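You operate a simulated robot arm through the tools that you are given. There is no shell and no other tool.

You are at the controls of a simulated robot arm. One attempt, no reset.

TASK
Start lot two: lot knob to TWO, lamp on, green and blue cards into their trays.
Fine: each card in the tray of its colour; the orange card stays on the mat.

It is judged by the outcome, as a careful person would: the job done as asked, and still so three seconds after it is handed in. It fails if anything else is knocked over, pushed out of place, dropped, spilled or broken.

THE ROBOT
A 7-joint arm with a two-finger parallel gripper, fixed in place. Base frame: the origin is on the floor under the middle of its stand, x ahead of it, y to its left, z up; the work surface is at about z = 0.8. Lengths are in m, angles in rad, forces in N, time in s.
It reaches about 1.479 m from its shoulder. Its first joint turns from -2.897 to 2.897 rad. Payload 4.4 kg.
The tool frame sits at the grasp point between the pads (the TCP): z along the fingers, y along the line on which they close. The tips reach 0.023 m beyond it. The gripper opens to 0.094 m. The fingers are 0.038 m wide and 0.01 m thick; the gripper's body (0.054 by 0.096 m) begins 0.039 m behind the TCP.
Orientation is that of the tool frame in the base frame, as a unit quaternion [w, x, y, z]. With the fingers straight down and closing along the base's y, the tool's x points along the base's -x, its y along +y and its z along -z.

THE INTERFACE
- The arm moves only by the tool drive_tool. Its argument "moves" is one flat list of numbers, 7 for each row, row after row: the turn, a rotation vector about the base's x, y, z in rad, then the shift along the base's x, y, z in m, then the closure, from 0 (fully open) to 1 (shut). In form: [ax, ay, az, dx, dy, dz, hand, ax, ay, az, dx, dy, dz, hand, ...]. A call has 1 to 20 rows; each row shifts and turns the commanded pose from where the row before left it. A row lasts 0.2 s, in which the tool goes at most 0.05 m and 0.15 rad; a call with a longer step from one row to the next is refused whole, and so is a gripper value outside its range. Where a pose cannot be reached the arm comes as near as it can. A force on the tool above 40 N (or 10 N above the force at the start of the call, whichever is more), or a blocked arm, ends the call early, and 0.2 s more pass. Each finger travels about 0.072 m/s and halts on what it meets, pressing with about 32 N; the grip force reading is that of the motor and also rises with nothing between the fingers. The clock runs only during rows and for 0.2 s after the last one: add rows that do not move to give the fingers time. It gives the time, the measured TCP pose, the force on the tool (base axes), the opening and the grip force at its end, in the units of the frame above (readings bear some noise), with the torque about the TCP (base axes, N m) and any sound that the robot's microphone picked up.
- Cameras (640 x 400 px; columns grow to the right, rows downward): "scene" is fixed at [0.2211, 0.5016, 1.2798]; the picture's right is [-0.17, -0.99, 0.00], its down [-0.56, 0.10, -0.82] and it looks along [0.81, -0.14, -0.57] (base axes); focal length 214 px, centre (320, 200). "wrist" rides on the gripper at [0.086, 0.016, -0.075] in the tool frame; the picture's right is [-0.18, 0.98, 0.00], its down [-0.58, -0.11, -0.81] and it looks along [-0.79, -0.15, 0.59] (tool axes); focal length 243 px, centre (320, 200). There is no depth. A picture from a camera that has moved, and an enlarged one, comes with that camera's place and axes in the base frame and with its lens.
- grab_frame(camera): a new picture of that camera. No time passes.
- inspect(camera, box): a new picture of the part [left, top, right, bottom] of that camera's present view, enlarged. No time passes.
- close_job(): hands the job in; it is judged then, once.

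Nothing tells you positions but the pictures and the camera data. Unless the task says otherwise, let go and move clear before handing in.

The tools are called after "Emit:" by a JSON object that holds its "method" and its "body". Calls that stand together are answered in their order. drive_tool: Moves the arm, as the interface text tells. Its arguments: {"type":"object","properties":{"moves":{"type":"array","items":{"type":"number"}}},"required":["moves"]} The other tools are called the same way: grab_frame (camera) takes a picture; inspect (camera, box) takes an enlarged picture of a part of a camera's view; close_job () hands the job in.

At the start:

```text
clock: 0.0
ee_pos: [0.7281, -0.0054, 1.0546]
orientation: [0.0, 0.001, 1.0, 0.0]
wrist_force: [0.3, 0.4, -0.3]
ft_torque: [-0.03, -0.02, 0.01]
gripper_width: 0.0941
grip_force: 0.1
```

scene: 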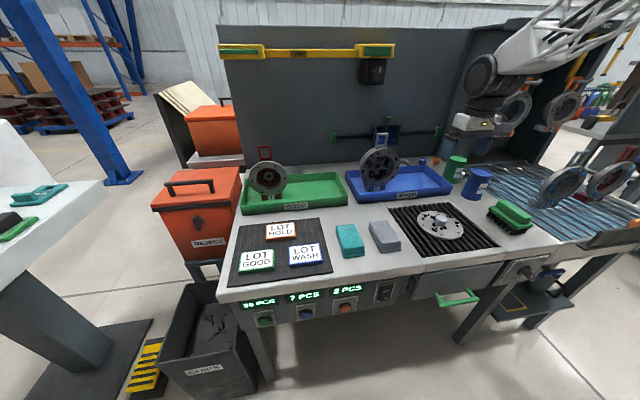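
wrist: 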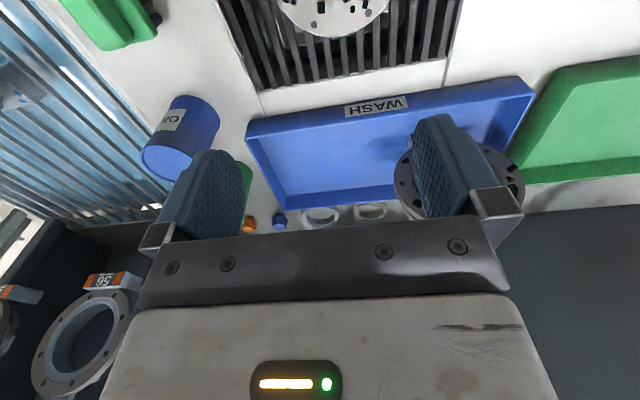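

I see a bench with green and blue trays, three lot cards on a black mat, and controls on the bench front. I'll look closer at the cards, front panel, knob and lamp before moving.

Emit:
{"method": "inspect", "body": {"camera": "scene", "box": [220, 200, 420, 325]}}

Emit:
{"method": "inspect", "body": {"camera": "scene", "box": [220, 270, 400, 340]}}

Emit:
{"method": "inspect", "body": {"camera": "scene", "box": [210, 30, 410, 155]}}

Emit:
{"method": "inspect", "body": {"camera": "scene", "box": [380, 200, 580, 325]}}

Emit:
{"method": "inspect", "body": {"camera": "scene", "box": [320, 100, 480, 200]}}

```text
3.20 times, centred on (320, 262) of scene
camera zoom: at [0.2211, 0.5016, 1.2798], right [-0.17, -0.99, 0.0], down [-0.56, 0.1, -0.82], along [0.81, -0.14, -0.57], focal length 686 px, centre (320, 0)
```

zoom: 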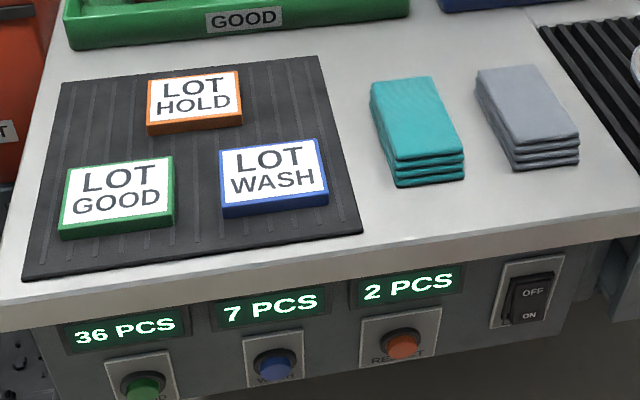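

```text
3.56 times, centred on (310, 305) of scene
camera zoom: at [0.2211, 0.5016, 1.2798], right [-0.17, -0.99, 0.0], down [-0.56, 0.1, -0.82], along [0.81, -0.14, -0.57], focal length 763 px, centre (356, -173)
```

zoom: 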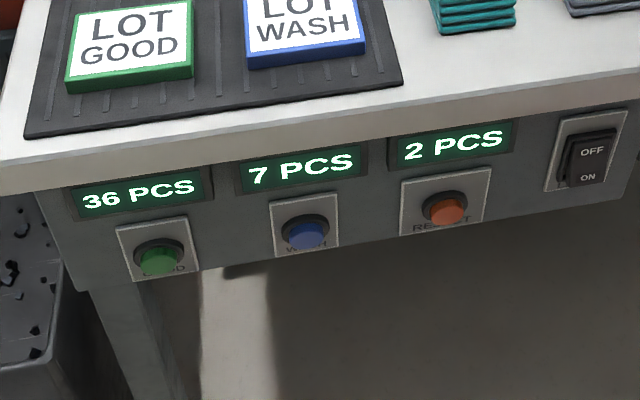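

```text
3.20 times, centred on (310, 92) of scene
camera zoom: at [0.2211, 0.5016, 1.2798], right [-0.17, -0.99, 0.0], down [-0.56, 0.1, -0.82], along [0.81, -0.14, -0.57], focal length 686 px, centre (352, 544)
```

zoom: 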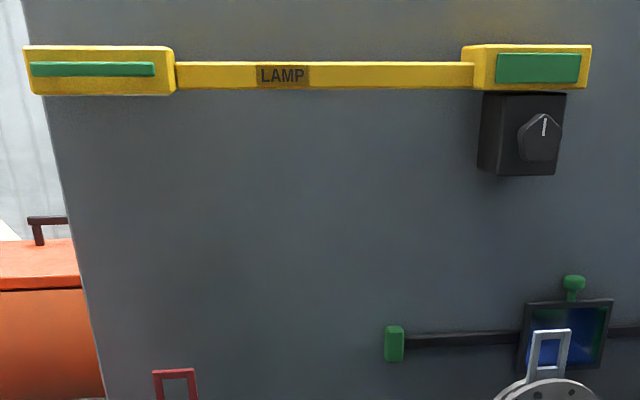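

```text
3.20 times, centred on (480, 262) of scene
camera zoom: at [0.2211, 0.5016, 1.2798], right [-0.17, -0.99, 0.0], down [-0.56, 0.1, -0.82], along [0.81, -0.14, -0.57], focal length 686 px, centre (-192, 0)
```

zoom: 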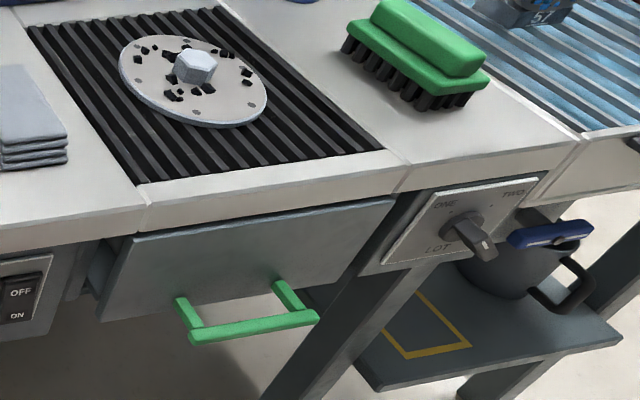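

```text
4.00 times, centred on (400, 150) of scene
camera zoom: at [0.2211, 0.5016, 1.2798], right [-0.17, -0.99, 0.0], down [-0.56, 0.1, -0.82], along [0.81, -0.14, -0.57], focal length 858 px, centre (0, 400)
```

zoom: 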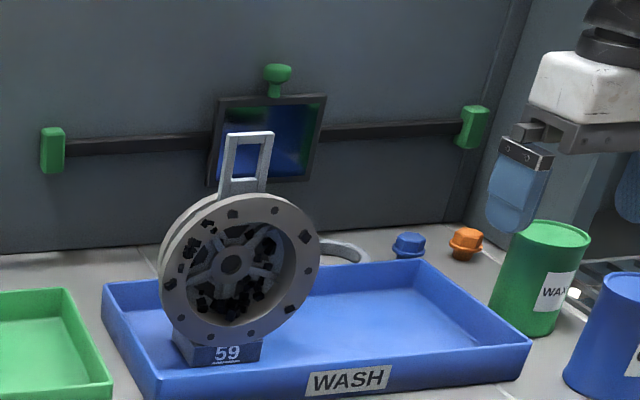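

The bench has a LOT knob panel at front right, an OFF/ON rocker at front, and a rotary box under the LAMP bar on the back wall. I'll zoom in more to settle which one operates the lamp and how the knob stands.

Emit:
{"method": "inspect", "body": {"camera": "scene", "box": [500, 250, 564, 290]}}

Emit:
{"method": "inspect", "body": {"camera": "scene", "box": [360, 275, 408, 305]}}

Emit:
{"method": "inspect", "body": {"camera": "scene", "box": [346, 38, 410, 94]}}

Emit:
{"method": "inspect", "body": {"camera": "scene", "box": [212, 36, 402, 66]}}

Emit:
{"method": "inspect", "body": {"camera": "scene", "box": [480, 0, 640, 100]}}

Emit:
{"method": "inspect", "body": {"camera": "scene", "box": [230, 130, 360, 220]}}

```text
10.00 times, centred on (532, 270) of scene
camera zoom: at [0.2211, 0.5016, 1.2798], right [-0.17, -0.99, 0.0], down [-0.56, 0.1, -0.82], along [0.81, -0.14, -0.57], focal length 2145 px, centre (-1800, -500)
```

zoom: 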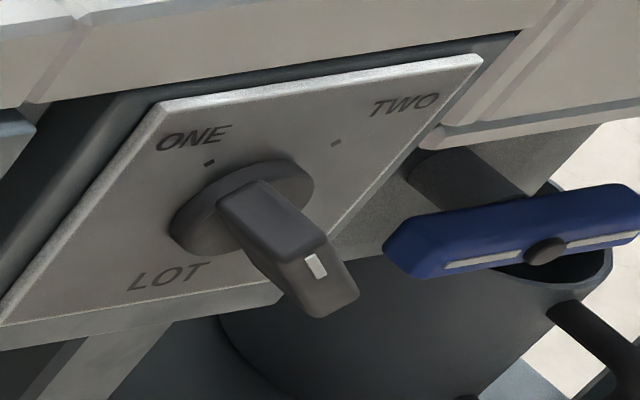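

```text
13.33 times, centred on (384, 290) of scene
camera zoom: at [0.2211, 0.5016, 1.2798], right [-0.17, -0.99, 0.0], down [-0.56, 0.1, -0.82], along [0.81, -0.14, -0.57], focal length 2860 px, centre (-533, -1000)
```

zoom: 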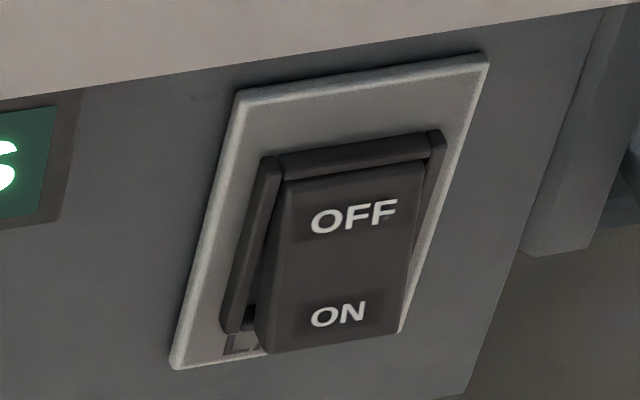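

```text
7.14 times, centred on (378, 66) of scene
camera zoom: at [0.2211, 0.5016, 1.2798], right [-0.17, -0.99, 0.0], down [-0.56, 0.1, -0.82], along [0.81, -0.14, -0.57], focal length 1532 px, centre (-94, 1157)
```

zoom: 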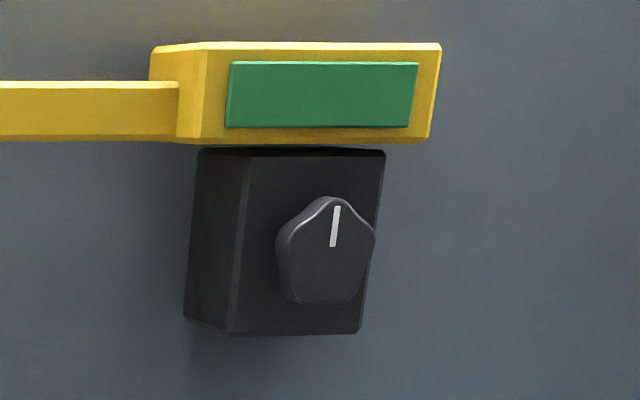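

```text
3.37 times, centred on (307, 51) of scene
camera zoom: at [0.2211, 0.5016, 1.2798], right [-0.17, -0.99, 0.0], down [-0.56, 0.1, -0.82], along [0.81, -0.14, -0.57], focal length 722 px, centre (364, 702)
```

zoom: 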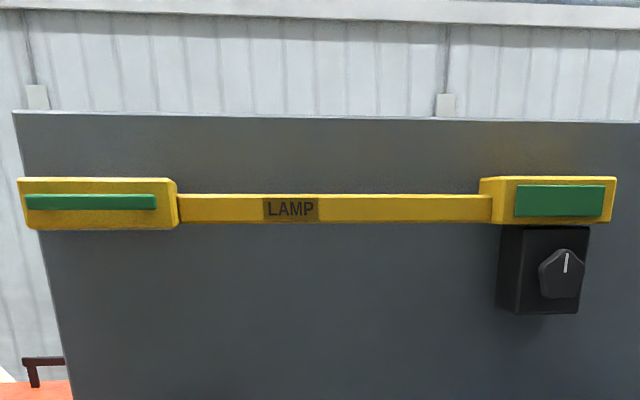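

```text
4.00 times, centred on (560, 50) of scene
camera zoom: at [0.2211, 0.5016, 1.2798], right [-0.17, -0.99, 0.0], down [-0.56, 0.1, -0.82], along [0.81, -0.14, -0.57], focal length 858 px, centre (-640, 800)
```

zoom: 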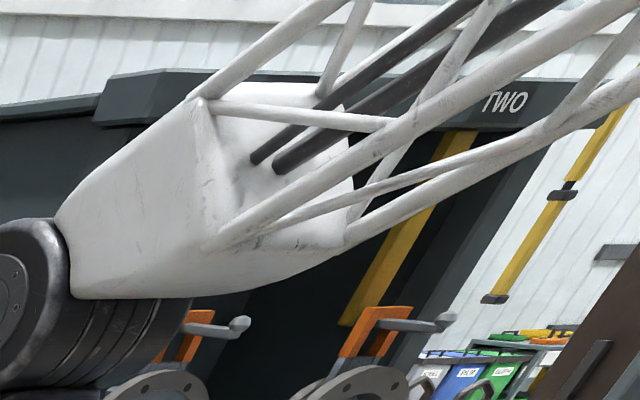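

```text
4.44 times, centred on (295, 175) of scene
camera zoom: at [0.2211, 0.5016, 1.2798], right [-0.17, -0.99, 0.0], down [-0.56, 0.1, -0.82], along [0.81, -0.14, -0.57], focal length 953 px, centre (431, 311)
```

zoom: 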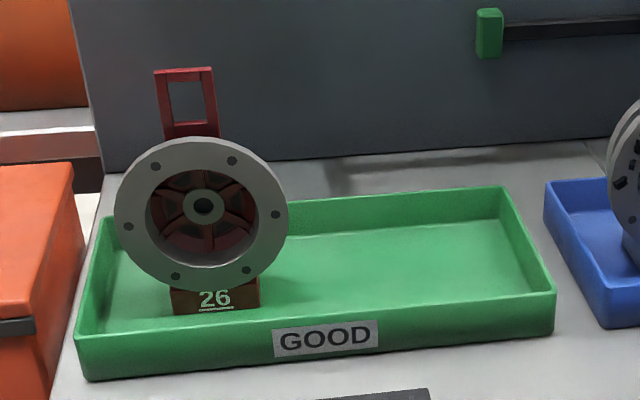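

Zooming further on the lot knob and the cards to get precise positions and the knob's present pointing.

Emit:
{"method": "inspect", "body": {"camera": "scene", "box": [512, 258, 544, 288]}}

Emit:
{"method": "inspect", "body": {"camera": "scene", "box": [234, 240, 282, 280]}}

Emit:
{"method": "inspect", "body": {"camera": "scene", "box": [282, 232, 330, 272]}}

Emit:
{"method": "inspect", "body": {"camera": "scene", "box": [366, 58, 390, 88]}}

Emit:
{"method": "inspect", "body": {"camera": "wrist", "box": [0, 200, 320, 400]}}

```text
13.33 times, centred on (528, 273) of scene
camera zoom: at [0.2211, 0.5016, 1.2798], right [-0.17, -0.99, 0.0], down [-0.56, 0.1, -0.82], along [0.81, -0.14, -0.57], focal length 2860 px, centre (-2453, -773)
```

zoom: 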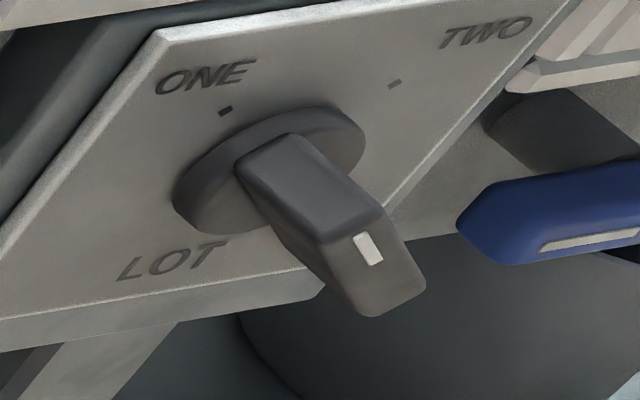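

```text
10.00 times, centred on (258, 260) of scene
camera zoom: at [0.2211, 0.5016, 1.2798], right [-0.17, -0.99, 0.0], down [-0.56, 0.1, -0.82], along [0.81, -0.14, -0.57], focal length 2145 px, centre (940, -400)
```

zoom: 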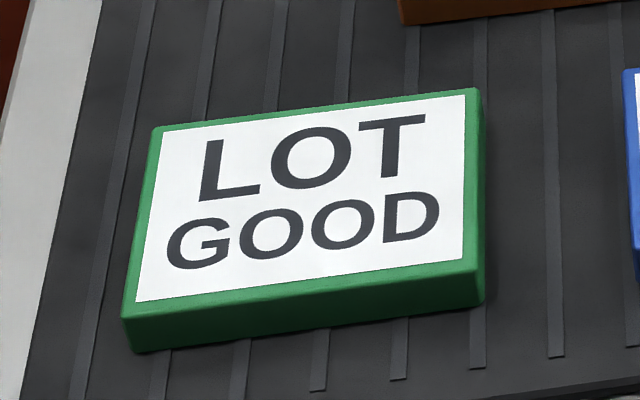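

```text
10.00 times, centred on (306, 252) of scene
camera zoom: at [0.2211, 0.5016, 1.2798], right [-0.17, -0.99, 0.0], down [-0.56, 0.1, -0.82], along [0.81, -0.14, -0.57], focal length 2145 px, centre (460, -320)
```

zoom: 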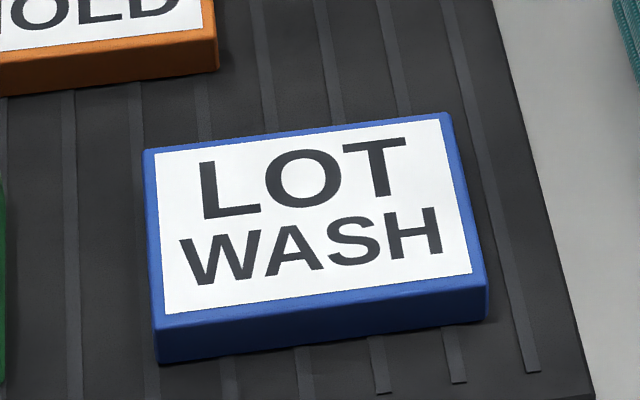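

```text
13.33 times, centred on (378, 73) of scene
camera zoom: at [0.2211, 0.5016, 1.2798], right [-0.17, -0.99, 0.0], down [-0.56, 0.1, -0.82], along [0.81, -0.14, -0.57], focal length 2860 px, centre (-453, 1893)
```

zoom: 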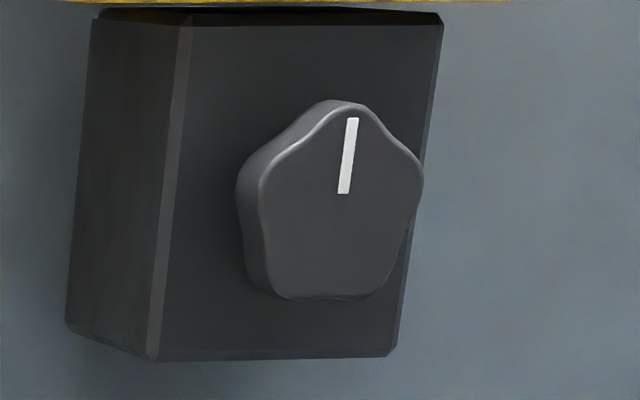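

```text
2.00 times, centred on (160, 300) of wrist
camera zoom: at [0.6412, 0.0102, 1.1286], right [0.18, 0.98, 0.0], down [0.58, -0.11, 0.81], along [0.79, -0.15, -0.59], focal length 485 px, centre (640, 0)
```

zoom: 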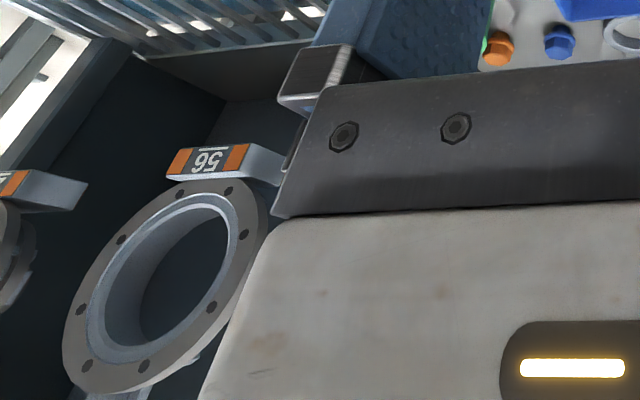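

The cards sit at about (0.626, 0.604) for GOOD and (0.626, 0.474) for WASH, each roughly 0.063 by 0.089 m. I'll swing above the GOOD card, turning the tool 90° so the fingers close along x.

Emit:
{"method": "drive_tool", "body": {"moves": [0, 0, 0.1122, -0.00725, 0.04356, -0.0036, 0, 0, 0, 0.1122, -0.00725, 0.04356, -0.0036, 0, 0, 0, 0.1122, -0.00725, 0.04356, -0.0036, 0, 0, 0, 0.1122, -0.00725, 0.04356, -0.0036, 0, 0, 0, 0.1122, -0.00725, 0.04356, -0.0036, 0, 0, 0, 0.1122, -0.00725, 0.04356, -0.0036, 0, 0, 0, 0.1122, -0.00725, 0.04356, -0.0036, 0, 0, 0, 0.1122, -0.00725, 0.04356, -0.0036, 0, 0, 0, 0.1122, -0.00725, 0.04356, -0.0036, 0, 0, 0, 0.1122, -0.00725, 0.04356, -0.0036, 0, 0, 0, 0.1122, -0.00725, 0.04356, -0.0036, 0, 0, 0, 0.1122, -0.00725, 0.04356, -0.0036, 0, 0, 0, 0.1122, -0.00725, 0.04356, -0.0036, 0, 0, 0, 0.1122, -0.00725, 0.04356, -0.0036, 0, 0, 0, 0, 0, 0, 0, 0]}}

```text
clock: 3.2
ee_pos: [0.629, 0.6045, 1.0038]
orientation: [0.0, 0.707, -0.707, 0.0]
wrist_force: [-0.2, 0.0, -0.5]
ft_torque: [0.0, 0.03, -0.01]
gripper_width: 0.0941
grip_force: 0.1
```

Emit:
{"method": "grab_frame", "body": {"camera": "wrist"}}

Emit:
{"method": "grab_frame", "body": {"camera": "scene"}}

```text
taken
camera wrist: at [0.6115, 0.518, 1.0779], right [-0.98, 0.18, 0.0], down [0.11, 0.58, 0.81], along [0.15, 0.79, -0.59], focal length 243 px, centre (320, 200)
```

wrist: 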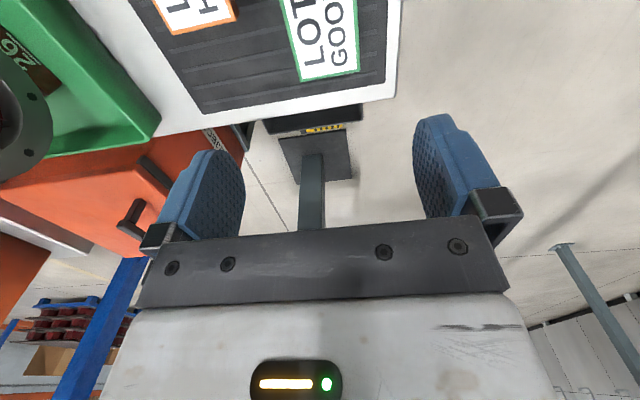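

```text
taken
```

scene: 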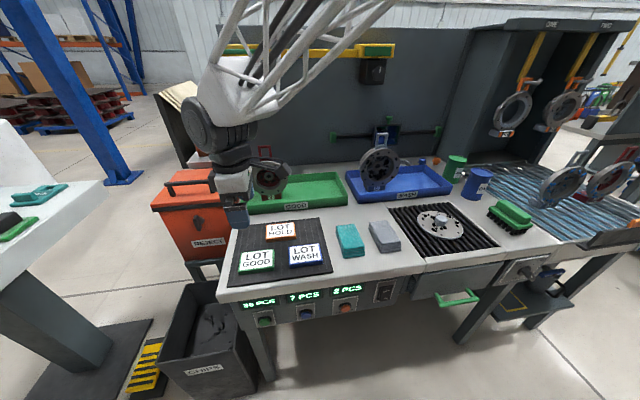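

The tool followed well, and the wrist view agrees with the card's position. I'll descend partway over the GOOD card and check the alignment.

Emit:
{"method": "drive_tool", "body": {"moves": [0, 0, 0, -0.001, 0, -0.035, 0, 0, 0, 0, -0.001, 0, -0.035, 0, 0, 0, 0, -0.001, 0, -0.035, 0, 0, 0, 0, 0, 0, -0.035, 0, 0, 0, 0, 0, 0, 0, 0]}}

Emit:
{"method": "grab_frame", "body": {"camera": "wrist"}}

Emit:
{"method": "inspect", "body": {"camera": "scene", "box": [220, 200, 340, 285]}}

```text
clock: 4.4
ee_pos: [0.6255, 0.6053, 0.8606]
orientation: [-0.001, -0.706, 0.708, 0.0]
wrist_force: [-0.4, 0.8, 0.0]
ft_torque: [0.01, -0.01, -0.01]
gripper_width: 0.0937
grip_force: 0.1
```

```text
taken
camera wrist: at [0.6083, 0.5181, 0.936], right [-0.98, 0.18, 0.0], down [0.11, 0.58, 0.81], along [0.15, 0.79, -0.59], focal length 243 px, centre (320, 200)
```

wrist: 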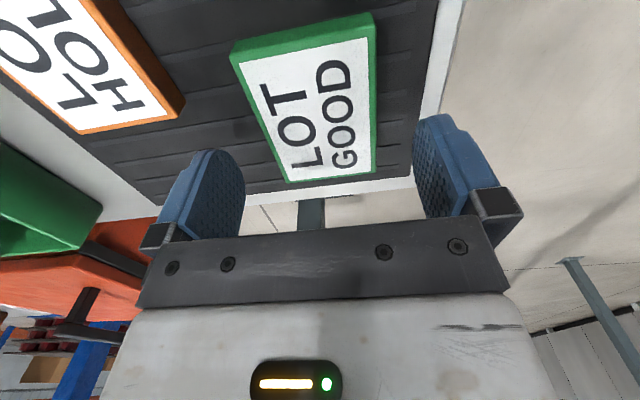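

```text
4.71 times, centred on (280, 242) of scene
camera zoom: at [0.2211, 0.5016, 1.2798], right [-0.17, -0.99, 0.0], down [-0.56, 0.1, -0.82], along [0.81, -0.14, -0.57], focal length 1009 px, centre (508, 0)
```

zoom: 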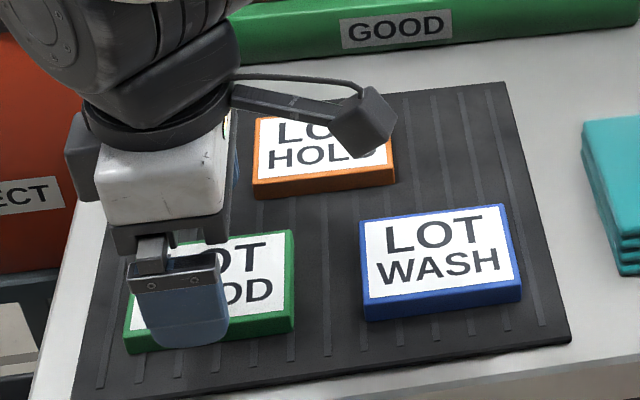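

The fingers straddle the card evenly, with its centre at about (0.6255, 0.604). I'll lower to just above the mat and close on it.

Emit:
{"method": "drive_tool", "body": {"moves": [0, 0, 0, 0, 0, -0.015, 0, 0, 0, 0, 0, -0.013, 0, 0, 0, 0, 0, 0, 0, 0, 0, 0, 0, 0, 0, 0, 0.7, 0, 0, 0, 0, 0, 0, 0.7, 0, 0, 0, 0, 0, 0, 0.7]}}

Emit:
{"method": "inspect", "body": {"camera": "scene", "box": [220, 200, 340, 285]}}

```text
refused: moves must hold 7 numbers for each row
```

```text
4.71 times, centred on (280, 242) of scene
camera zoom: at [0.2211, 0.5016, 1.2798], right [-0.17, -0.99, 0.0], down [-0.56, 0.1, -0.82], along [0.81, -0.14, -0.57], focal length 1009 px, centre (508, 0)
```

zoom: 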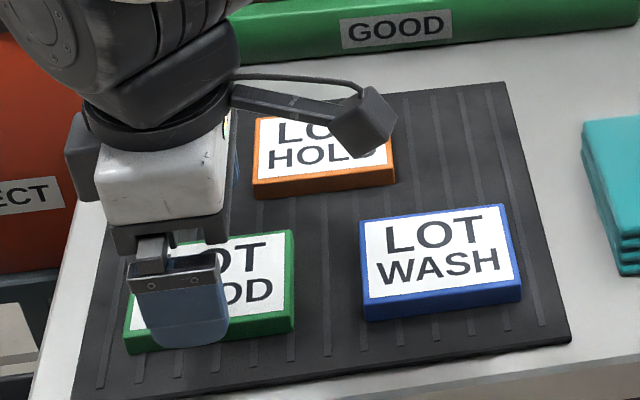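

The call was refused for a miscounted row; nothing moved. I'll send it again with the rows counted properly.

Emit:
{"method": "drive_tool", "body": {"moves": [0, 0, 0, 0, 0, -0.015, 0, 0, 0, 0, 0, 0, -0.013, 0, 0, 0, 0, 0, 0, 0, 0, 0, 0, 0, 0, 0, 0, 0.7, 0, 0, 0, 0, 0, 0, 0.7, 0, 0, 0, 0, 0, 0, 0.7]}}

Emit:
{"method": "inspect", "body": {"camera": "scene", "box": [220, 200, 340, 285]}}

```text
clock: 5.8
ee_pos: [0.6259, 0.6054, 0.8356]
orientation: [0.0, 0.707, -0.707, 0.001]
wrist_force: [-0.1, -0.5, 2.1]
ft_torque: [0.02, 0.04, 0.0]
gripper_width: 0.0638
grip_force: 32.1
```

```text
4.71 times, centred on (280, 242) of scene
camera zoom: at [0.2211, 0.5016, 1.2798], right [-0.17, -0.99, 0.0], down [-0.56, 0.1, -0.82], along [0.81, -0.14, -0.57], focal length 1009 px, centre (508, 0)
```

zoom: 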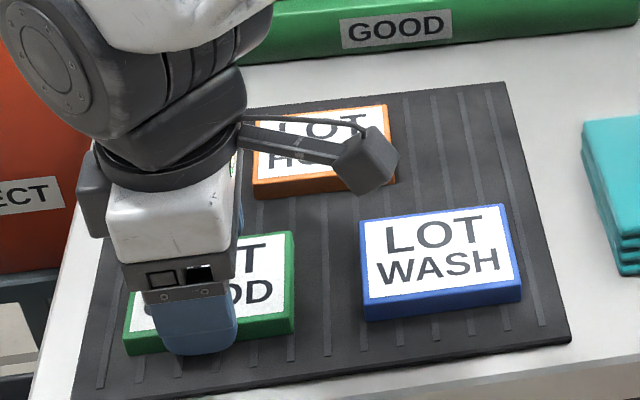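

The card is gripped (0.064 m wide at 32 N). I'll lift it a little and check that it comes up cleanly.

Emit:
{"method": "drive_tool", "body": {"moves": [0, 0, 0, 0, 0, 0.02, 0.7, 0, 0, 0, 0, 0, 0.04, 0.7, 0, 0, 0, 0, 0, 0.04, 0.7, 0, 0, 0, 0, 0, 0.04, 0.7, 0, 0, 0, 0, 0, 0.03, 0.7, 0, 0, 0, 0, 0, 0, 0.7]}}

Emit:
{"method": "grab_frame", "body": {"camera": "wrist"}}

Emit:
{"method": "grab_frame", "body": {"camera": "scene"}}

```text
clock: 7.2
ee_pos: [0.6282, 0.6045, 1.0074]
orientation: [0.0, -0.707, 0.707, 0.0]
wrist_force: [-0.1, 0.0, -0.7]
ft_torque: [0.02, 0.01, 0.01]
gripper_width: 0.064
grip_force: 31.7
```

```text
taken
camera wrist: at [0.6095, 0.518, 1.0829], right [-0.98, 0.18, 0.0], down [0.11, 0.58, 0.81], along [0.15, 0.79, -0.59], focal length 243 px, centre (320, 200)
```

wrist: 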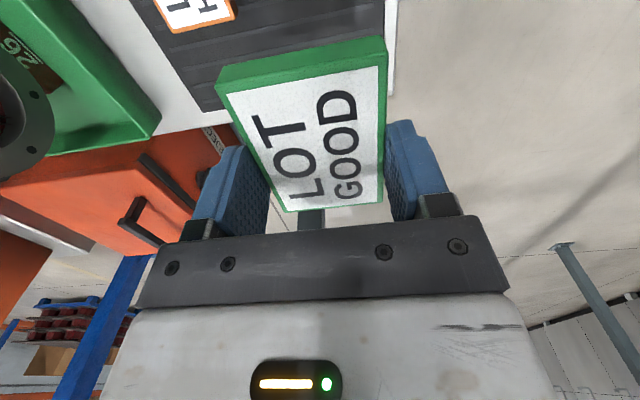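

```text
taken
```

scene: 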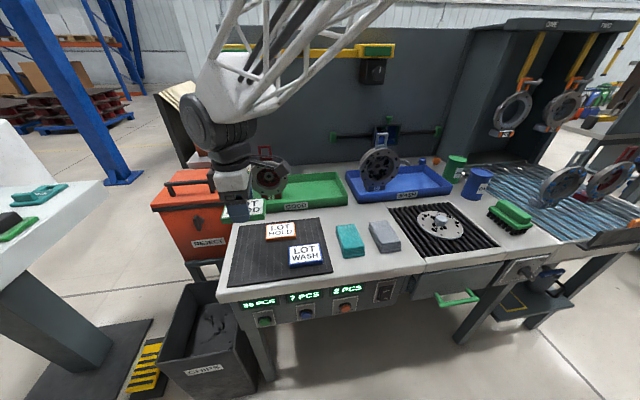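

The card is held level. I'll carry it toward the free right half of the green tray, moving in y first so I stay clear of the flange.

Emit:
{"method": "drive_tool", "body": {"moves": [0, 0, 0, 0.0207, -0.0366, 0, 0.7, 0, 0, 0, 0.0207, -0.0366, 0, 0.7, 0, 0, 0, 0.0207, -0.0366, 0, 0.7, 0, 0, 0, 0.0207, -0.0366, 0, 0.7, 0, 0, 0, 0.0207, -0.0366, 0, 0.7, 0, 0, 0, 0.0207, -0.0366, 0, 0.7, 0, 0, 0, 0.04, 0, 0, 0.7, 0, 0, 0, 0.04, 0, 0, 0.7, 0, 0, 0, 0.04, 0, 0, 0.7, 0, 0, 0, 0.04, 0, 0, 0.7, 0, 0, 0, 0.04, 0, 0, 0.7, 0, 0, 0, 0, 0, 0, 0.7]}}

Emit:
{"method": "grab_frame", "body": {"camera": "wrist"}}

Emit:
{"method": "grab_frame", "body": {"camera": "scene"}}

```text
clock: 9.8
ee_pos: [0.9496, 0.3851, 1.0058]
orientation: [0.0, 0.708, -0.707, 0.0]
wrist_force: [0.9, 1.0, 0.2]
ft_torque: [0.0, 0.0, -0.01]
gripper_width: 0.0639
grip_force: 31.9
```

```text
taken
camera wrist: at [0.9309, 0.2985, 1.0807], right [-0.98, 0.18, 0.0], down [0.11, 0.58, 0.81], along [0.15, 0.79, -0.59], focal length 243 px, centre (320, 200)
```

wrist: 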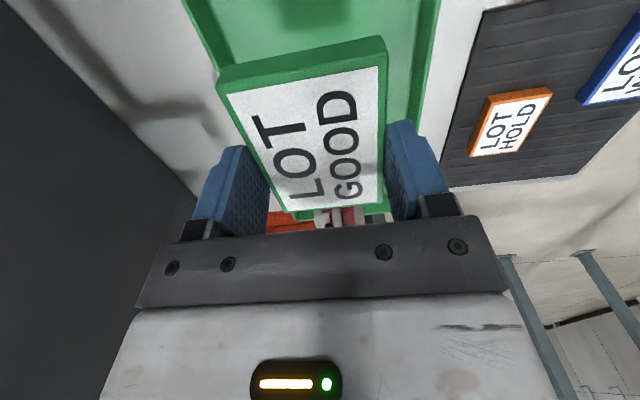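

```text
taken
```

scene: 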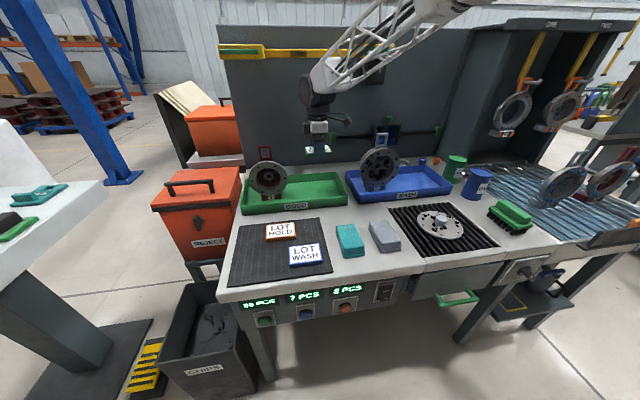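

I'm centred over the free half of the green tray, whose walls span x 0.854 to 1.047. I'll lower the card into it.

Emit:
{"method": "drive_tool", "body": {"moves": [0, 0, 0, 0, 0, -0.04, 0.7, 0, 0, 0, 0, 0, -0.04, 0.7, 0, 0, 0, 0, 0, -0.04, 0.7, 0, 0, 0, 0, 0, -0.03, 0.7, 0, 0, 0, 0, 0, 0, 0.7]}}

Emit:
{"method": "inspect", "body": {"camera": "scene", "box": [260, 140, 380, 220]}}

Emit:
{"method": "grab_frame", "body": {"camera": "wrist"}}

```text
clock: 11.0
ee_pos: [0.9485, 0.3864, 0.8537]
orientation: [0.0, -0.707, 0.707, 0.0]
wrist_force: [0.2, -0.1, -0.5]
ft_torque: [-0.04, -0.02, 0.0]
gripper_width: 0.0638
grip_force: 32.1
```

```text
5.00 times, centred on (320, 180) of scene
camera zoom: at [0.2211, 0.5016, 1.2798], right [-0.17, -0.99, 0.0], down [-0.56, 0.1, -0.82], along [0.81, -0.14, -0.57], focal length 1072 px, centre (320, 300)
```

zoom: 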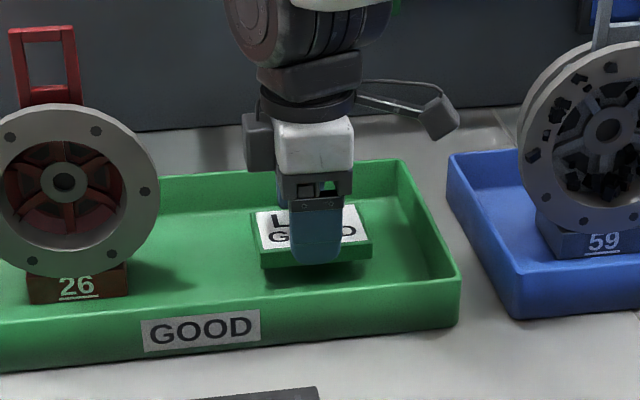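

```text
taken
camera wrist: at [0.9323, 0.2994, 0.9297], right [-0.98, 0.18, 0.0], down [0.11, 0.58, 0.81], along [0.15, 0.79, -0.59], focal length 243 px, centre (320, 200)
```

wrist: 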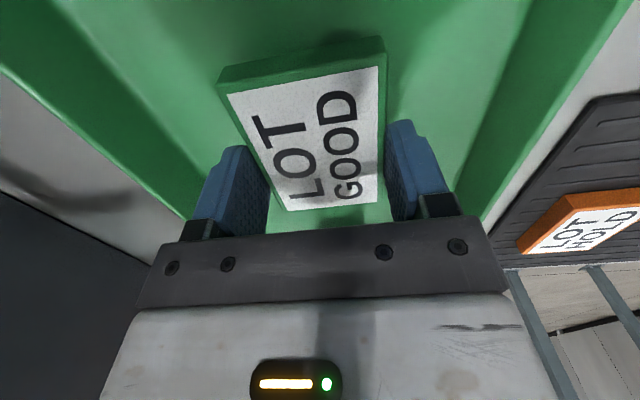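

The card is inside the tray outline and just above its floor. I'll lower it gently until it touches.

Emit:
{"method": "drive_tool", "body": {"moves": [0, 0, 0, 0, 0, -0.005, 0.7, 0, 0, 0, 0, 0, -0.005, 0.7, 0, 0, 0, 0, 0, -0.005, 0.7, 0, 0, 0, 0, 0, -0.003, 0.7, 0, 0, 0, 0, 0, 0, 0.7]}}

Emit:
{"method": "inspect", "body": {"camera": "scene", "box": [290, 160, 350, 200]}}

```text
clock: 12.2
ee_pos: [0.9489, 0.3846, 0.8375]
orientation: [0.0, -0.707, 0.707, 0.0]
wrist_force: [-0.5, 0.5, -0.4]
ft_torque: [0.04, 0.02, -0.03]
gripper_width: 0.0633
grip_force: 32.1
```

```text
10.00 times, centred on (320, 180) of scene
camera zoom: at [0.2211, 0.5016, 1.2798], right [-0.17, -0.99, 0.0], down [-0.56, 0.1, -0.82], along [0.81, -0.14, -0.57], focal length 2145 px, centre (320, 400)
```

zoom: 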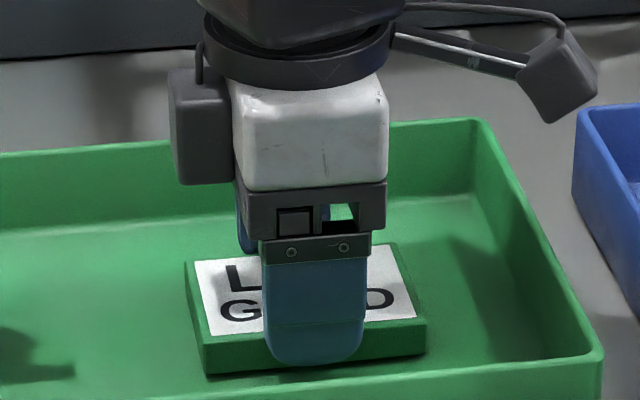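

Emit:
{"method": "drive_tool", "body": {"moves": [0, 0, 0, 0, 0, -0.002, 0.7, 0, 0, 0, 0, 0, -0.002, 0.7, 0, 0, 0, 0, 0, -0.001, 0.7, 0, 0, 0, 0, 0, 0, 0.7]}}

```text
clock: 13.2
ee_pos: [0.9497, 0.3862, 0.8352]
orientation: [0.001, -0.707, 0.707, -0.002]
wrist_force: [-2.8, 3.3, 25.2]
ft_torque: [-0.02, 0.2, 0.03]
gripper_width: 0.0636
grip_force: 32.1
```

The card has touched the tray floor (25 N). I'll ease off slightly, open, and retreat straight up.

Emit:
{"method": "drive_tool", "body": {"moves": [0, 0, 0, 0, 0, 0.002, 0.7, 0, 0, 0, 0, 0, 0, 0.2, 0, 0, 0, 0, 0, 0, 0.2, 0, 0, 0, 0, 0, 0, 0.1, 0, 0, 0, 0, 0, 0.03, 0.1, 0, 0, 0, 0, 0, 0.04, 0.1, 0, 0, 0, 0, 0, 0.05, 0.1, 0, 0, 0, 0, 0, 0.05, 0.1, 0, 0, 0, 0, 0, 0, 0.1]}}

Emit:
{"method": "grab_frame", "body": {"camera": "wrist"}}

Emit:
{"method": "inspect", "body": {"camera": "scene", "box": [230, 140, 350, 220]}}

```text
clock: 15.2
ee_pos: [0.9467, 0.3842, 1.0026]
orientation: [0.001, -0.707, 0.708, -0.001]
wrist_force: [-0.6, 0.2, -0.6]
ft_torque: [-0.03, 0.0, 0.01]
gripper_width: 0.0846
grip_force: 0.1
```

```text
taken
camera wrist: at [0.9291, 0.2972, 1.0776], right [-0.98, 0.18, 0.0], down [0.11, 0.58, 0.81], along [0.15, 0.79, -0.59], focal length 243 px, centre (320, 200)
```

wrist: 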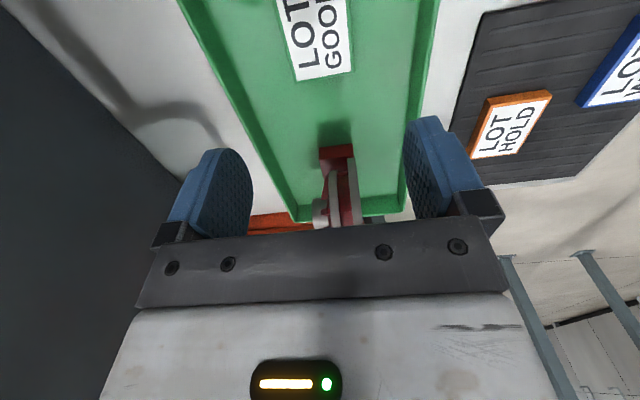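

```text
5.00 times, centred on (290, 180) of scene
camera zoom: at [0.2211, 0.5016, 1.2798], right [-0.17, -0.99, 0.0], down [-0.56, 0.1, -0.82], along [0.81, -0.14, -0.57], focal length 1072 px, centre (470, 300)
```

zoom: 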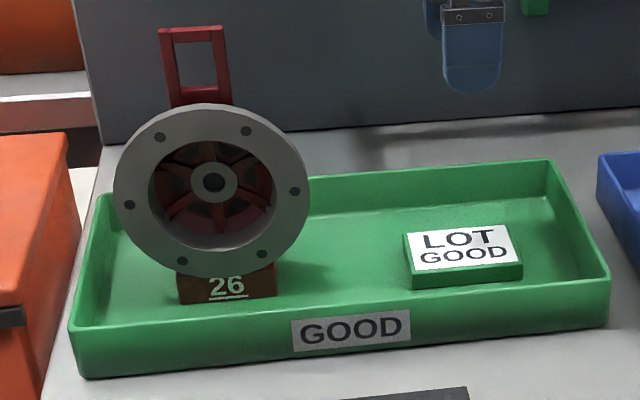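

The green card lies flat in the green tray with the flange untouched. Next I go above the blue WASH card at about (0.626, 0.4745).

Emit:
{"method": "drive_tool", "body": {"moves": [0, 0, 0, -0.0404, 0.0112, 0, 0, 0, 0, 0, -0.0404, 0.0112, 0, 0, 0, 0, 0, -0.0404, 0.0112, 0, 0, 0, 0, 0, -0.0404, 0.0112, 0, 0, 0, 0, 0, -0.0404, 0.0112, 0, 0, 0, 0, 0, -0.0404, 0.0112, 0, 0, 0, 0, 0, -0.0404, 0.0112, 0, 0, 0, 0, 0, -0.0404, 0.0112, 0, 0, 0, 0, 0, 0, 0, -0.04, 0, 0, 0, 0, 0, 0, -0.04, 0, 0, 0, 0, 0, 0, -0.04, 0, 0, 0, 0, 0, 0, -0.02, 0, 0, 0, 0, 0, 0, 0, 0]}}

Emit:
{"method": "grab_frame", "body": {"camera": "wrist"}}

Emit:
{"method": "inspect", "body": {"camera": "scene", "box": [240, 200, 360, 280]}}

```text
clock: 18.0
ee_pos: [0.6252, 0.473, 0.8632]
orientation: [0.001, -0.707, 0.707, 0.0]
wrist_force: [-0.2, 0.3, -0.4]
ft_torque: [0.05, -0.01, -0.01]
gripper_width: 0.0942
grip_force: 0.1
```

```text
taken
camera wrist: at [0.6087, 0.3874, 0.9378], right [-0.98, 0.18, 0.0], down [0.11, 0.58, 0.81], along [0.15, 0.79, -0.59], focal length 243 px, centre (320, 200)
```

wrist: 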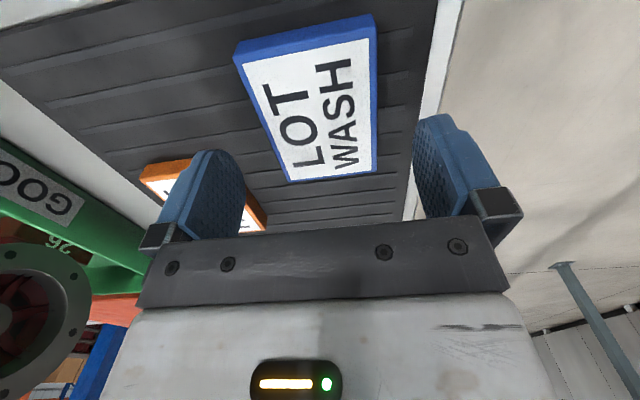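

```text
5.00 times, centred on (300, 240) of scene
camera zoom: at [0.2211, 0.5016, 1.2798], right [-0.17, -0.99, 0.0], down [-0.56, 0.1, -0.82], along [0.81, -0.14, -0.57], focal length 1072 px, centre (420, 0)
```

zoom: 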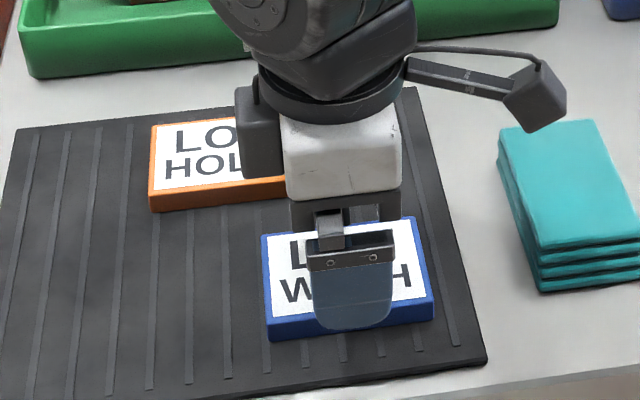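

The fingers straddle the blue card with clearance to the orange one. I'll lower and grip.

Emit:
{"method": "drive_tool", "body": {"moves": [0, 0, 0, 0, 0, -0.015, 0, 0, 0, 0, 0, 0, -0.015, 0, 0, 0, 0, 0, 0, 0, 0, 0, 0, 0, 0, 0, 0, 0.7, 0, 0, 0, 0, 0, 0, 0.7, 0, 0, 0, 0, 0, 0, 0.7]}}

Emit:
{"method": "inspect", "body": {"camera": "scene", "box": [240, 200, 360, 280]}}

```text
clock: 19.4
ee_pos: [0.6251, 0.4728, 0.8344]
orientation: [0.001, -0.707, 0.708, 0.0]
wrist_force: [0.4, 0.2, -0.2]
ft_torque: [0.0, -0.01, -0.02]
gripper_width: 0.0638
grip_force: 31.9
```

```text
5.00 times, centred on (300, 240) of scene
camera zoom: at [0.2211, 0.5016, 1.2798], right [-0.17, -0.99, 0.0], down [-0.56, 0.1, -0.82], along [0.81, -0.14, -0.57], focal length 1072 px, centre (420, 0)
```

zoom: 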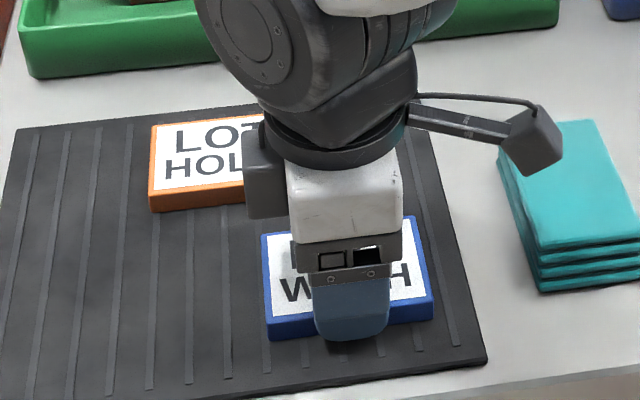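

Gripped at the expected width. I'll lift it and carry it across to in front of the blue tray's free right half.

Emit:
{"method": "drive_tool", "body": {"moves": [0, 0, 0, 0, 0, 0.02, 0.7, 0, 0, 0, 0, 0, 0.04, 0.7, 0, 0, 0, 0, 0, 0.04, 0.7, 0, 0, 0, 0, 0, 0.04, 0.7, 0, 0, 0, 0, 0, 0.03, 0.7, 0, 0, 0, 0.01046, -0.04325, 0, 0.7, 0, 0, 0, 0.01046, -0.04325, 0, 0.7, 0, 0, 0, 0.01046, -0.04325, 0, 0.7, 0, 0, 0, 0.01046, -0.04325, 0, 0.7, 0, 0, 0, 0.01046, -0.04325, 0, 0.7, 0, 0, 0, 0.01046, -0.04325, 0, 0.7, 0, 0, 0, 0.01046, -0.04325, 0, 0.7, 0, 0, 0, 0.01046, -0.04325, 0, 0.7, 0, 0, 0, 0.01046, -0.04325, 0, 0.7, 0, 0, 0, 0.01046, -0.04325, 0, 0.7, 0, 0, 0, 0.01046, -0.04325, 0, 0.7, 0, 0, 0, 0.01046, -0.04325, 0, 0.7, 0, 0, 0, 0, 0, 0, 0.7]}}

Emit:
{"method": "grab_frame", "body": {"camera": "wrist"}}

Emit:
{"method": "grab_frame", "body": {"camera": "scene"}}

```text
clock: 23.2
ee_pos: [0.7517, -0.0458, 1.0035]
orientation: [-0.001, 0.707, -0.707, 0.0]
wrist_force: [-0.8, 0.1, -0.3]
ft_torque: [-0.03, -0.01, -0.01]
gripper_width: 0.0638
grip_force: 32.2
```

```text
taken
camera wrist: at [0.7354, -0.133, 1.0789], right [-0.98, 0.18, 0.0], down [0.11, 0.58, 0.81], along [0.15, 0.79, -0.59], focal length 243 px, centre (320, 200)
```

wrist: 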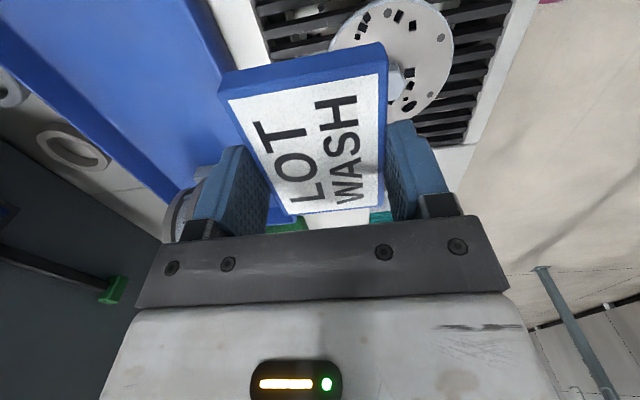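

```text
taken
```

scene: 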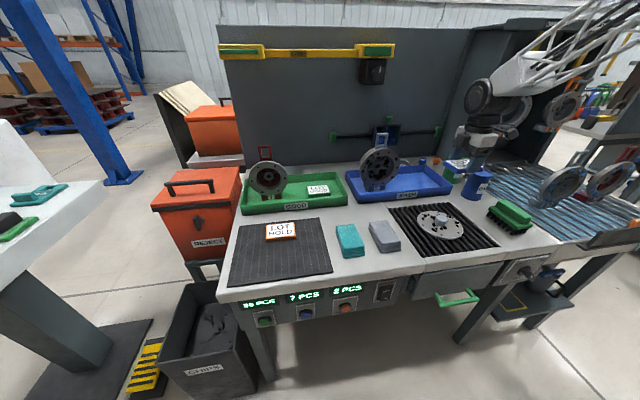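

The card is held and the path ahead is clear. I'll move forward over the blue tray, right of the flange.

Emit:
{"method": "drive_tool", "body": {"moves": [0, 0, 0, 0.04, -0.001, 0, 0.7, 0, 0, 0, 0.04, -0.001, 0, 0.7, 0, 0, 0, 0.04, -0.001, 0, 0.7, 0, 0, 0, 0.04, -0.001, 0, 0.7, 0, 0, 0, 0.04, -0.001, 0, 0.7, 0, 0, 0, 0, 0, 0, 0.7]}}

Emit:
{"method": "grab_frame", "body": {"camera": "wrist"}}

Emit:
{"method": "inspect", "body": {"camera": "scene", "box": [330, 80, 530, 205]}}

```text
clock: 24.6
ee_pos: [0.9519, -0.0485, 1.0017]
orientation: [-0.001, -0.707, 0.708, 0.0]
wrist_force: [-0.2, -0.4, -0.1]
ft_torque: [0.0, 0.01, 0.01]
gripper_width: 0.0636
grip_force: 31.6
```

```text
taken
camera wrist: at [0.9346, -0.1349, 1.0769], right [-0.98, 0.18, 0.0], down [0.11, 0.58, 0.81], along [0.15, 0.79, -0.59], focal length 243 px, centre (320, 200)
```

wrist: 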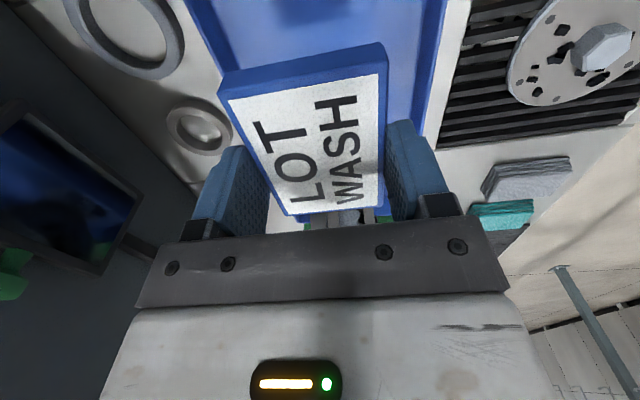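

```text
3.20 times, centred on (430, 142) of scene
camera zoom: at [0.2211, 0.5016, 1.2798], right [-0.17, -0.99, 0.0], down [-0.56, 0.1, -0.82], along [0.81, -0.14, -0.57], focal length 686 px, centre (-32, 384)
```

zoom: 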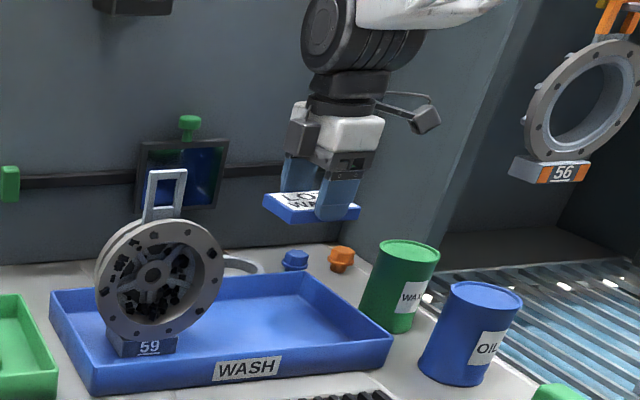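

The card is over the tray but slightly near the wax tin on the camera side. I'll nudge 0.017 m left, then lower.

Emit:
{"method": "drive_tool", "body": {"moves": [0, 0, 0, -0.002, 0.017, 0, 0.7, 0, 0, 0, 0, 0, -0.04, 0.7, 0, 0, 0, 0, 0, -0.04, 0.7, 0, 0, 0, 0, 0, -0.04, 0.7, 0, 0, 0, 0, 0, -0.03, 0.7, 0, 0, 0, 0, 0, 0, 0.7]}}

Emit:
{"method": "inspect", "body": {"camera": "scene", "box": [350, 130, 510, 230]}}

Emit:
{"method": "grab_frame", "body": {"camera": "wrist"}}

```text
clock: 26.0
ee_pos: [0.9503, -0.0331, 0.8518]
orientation: [0.0, -0.707, 0.707, 0.0]
wrist_force: [-0.6, -0.6, -0.8]
ft_torque: [0.02, 0.01, 0.0]
gripper_width: 0.0637
grip_force: 32.1
```

```text
4.00 times, centred on (430, 180) of scene
camera zoom: at [0.2211, 0.5016, 1.2798], right [-0.17, -0.99, 0.0], down [-0.56, 0.1, -0.82], along [0.81, -0.14, -0.57], focal length 858 px, centre (-120, 280)
```

zoom: 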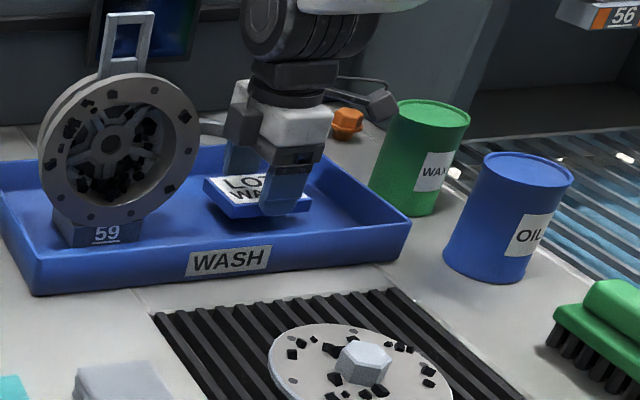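

```text
taken
camera wrist: at [0.9334, -0.1196, 0.9277], right [-0.98, 0.18, 0.0], down [0.11, 0.58, 0.81], along [0.15, 0.79, -0.59], focal length 243 px, centre (320, 200)
```

wrist: 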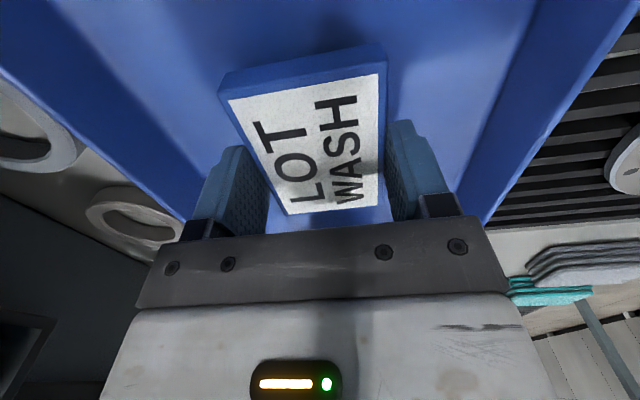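

Well placed between the flange and the tray's right wall. I'll lower gently to contact.

Emit:
{"method": "drive_tool", "body": {"moves": [0, 0, 0, 0, 0, -0.005, 0.7, 0, 0, 0, 0, 0, -0.005, 0.7, 0, 0, 0, 0, 0, -0.005, 0.7, 0, 0, 0, 0, 0, -0.003, 0.7, 0, 0, 0, 0, 0, -0.002, 0.7, 0, 0, 0, 0, 0, 0, 0.7]}}

```text
clock: 27.4
ee_pos: [0.9502, -0.0313, 0.834]
orientation: [0.0, 0.707, -0.707, 0.0]
wrist_force: [0.6, -1.0, 1.9]
ft_torque: [0.02, 0.09, 0.0]
gripper_width: 0.0639
grip_force: 31.9
```

The card has just begun to touch the floor of the tray. I'll open and retreat straight up.

Emit:
{"method": "drive_tool", "body": {"moves": [0, 0, 0, 0, 0, 0, 0.2, 0, 0, 0, 0, 0, 0, 0.2, 0, 0, 0, 0, 0, 0, 0.1, 0, 0, 0, 0, 0, 0.03, 0.1, 0, 0, 0, 0, 0, 0.04, 0.1, 0, 0, 0, 0, 0, 0.05, 0.1, 0, 0, 0, 0, 0, 0.05, 0.1, 0, 0, 0, 0, 0, 0, 0.1]}}

Emit:
{"method": "grab_frame", "body": {"camera": "wrist"}}

Emit:
{"method": "inspect", "body": {"camera": "scene", "box": [330, 100, 530, 225]}}

```text
clock: 29.2
ee_pos: [0.95, -0.0334, 1.0056]
orientation: [0.0, -0.707, 0.707, 0.0]
wrist_force: [-0.6, -0.3, -0.5]
ft_torque: [-0.01, 0.03, 0.03]
gripper_width: 0.0847
grip_force: 0.1
```

```text
taken
camera wrist: at [0.9336, -0.1195, 1.0799], right [-0.98, 0.18, 0.0], down [0.11, 0.58, 0.81], along [0.15, 0.79, -0.59], focal length 243 px, centre (320, 200)
```

wrist: 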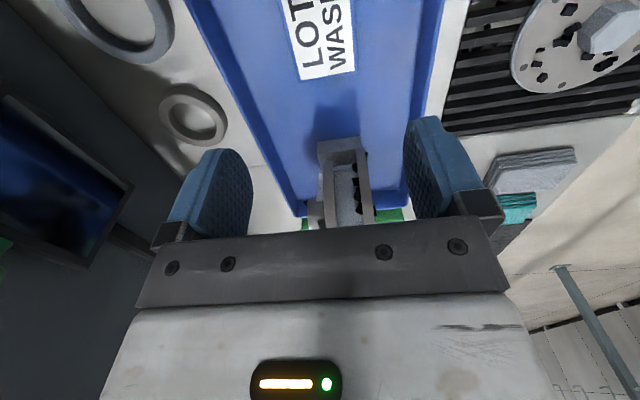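

```text
3.20 times, centred on (430, 162) of scene
camera zoom: at [0.2211, 0.5016, 1.2798], right [-0.17, -0.99, 0.0], down [-0.56, 0.1, -0.82], along [0.81, -0.14, -0.57], focal length 686 px, centre (-32, 320)
```

zoom: 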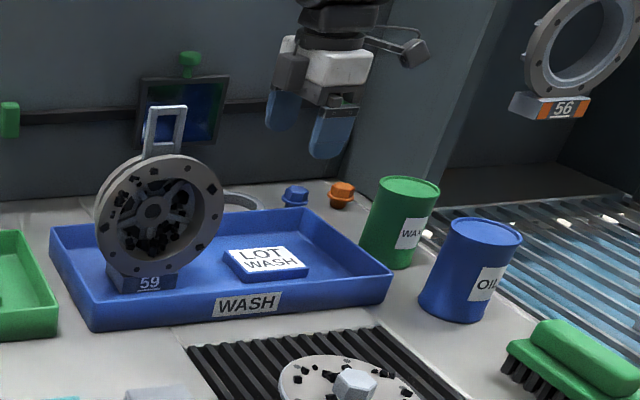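

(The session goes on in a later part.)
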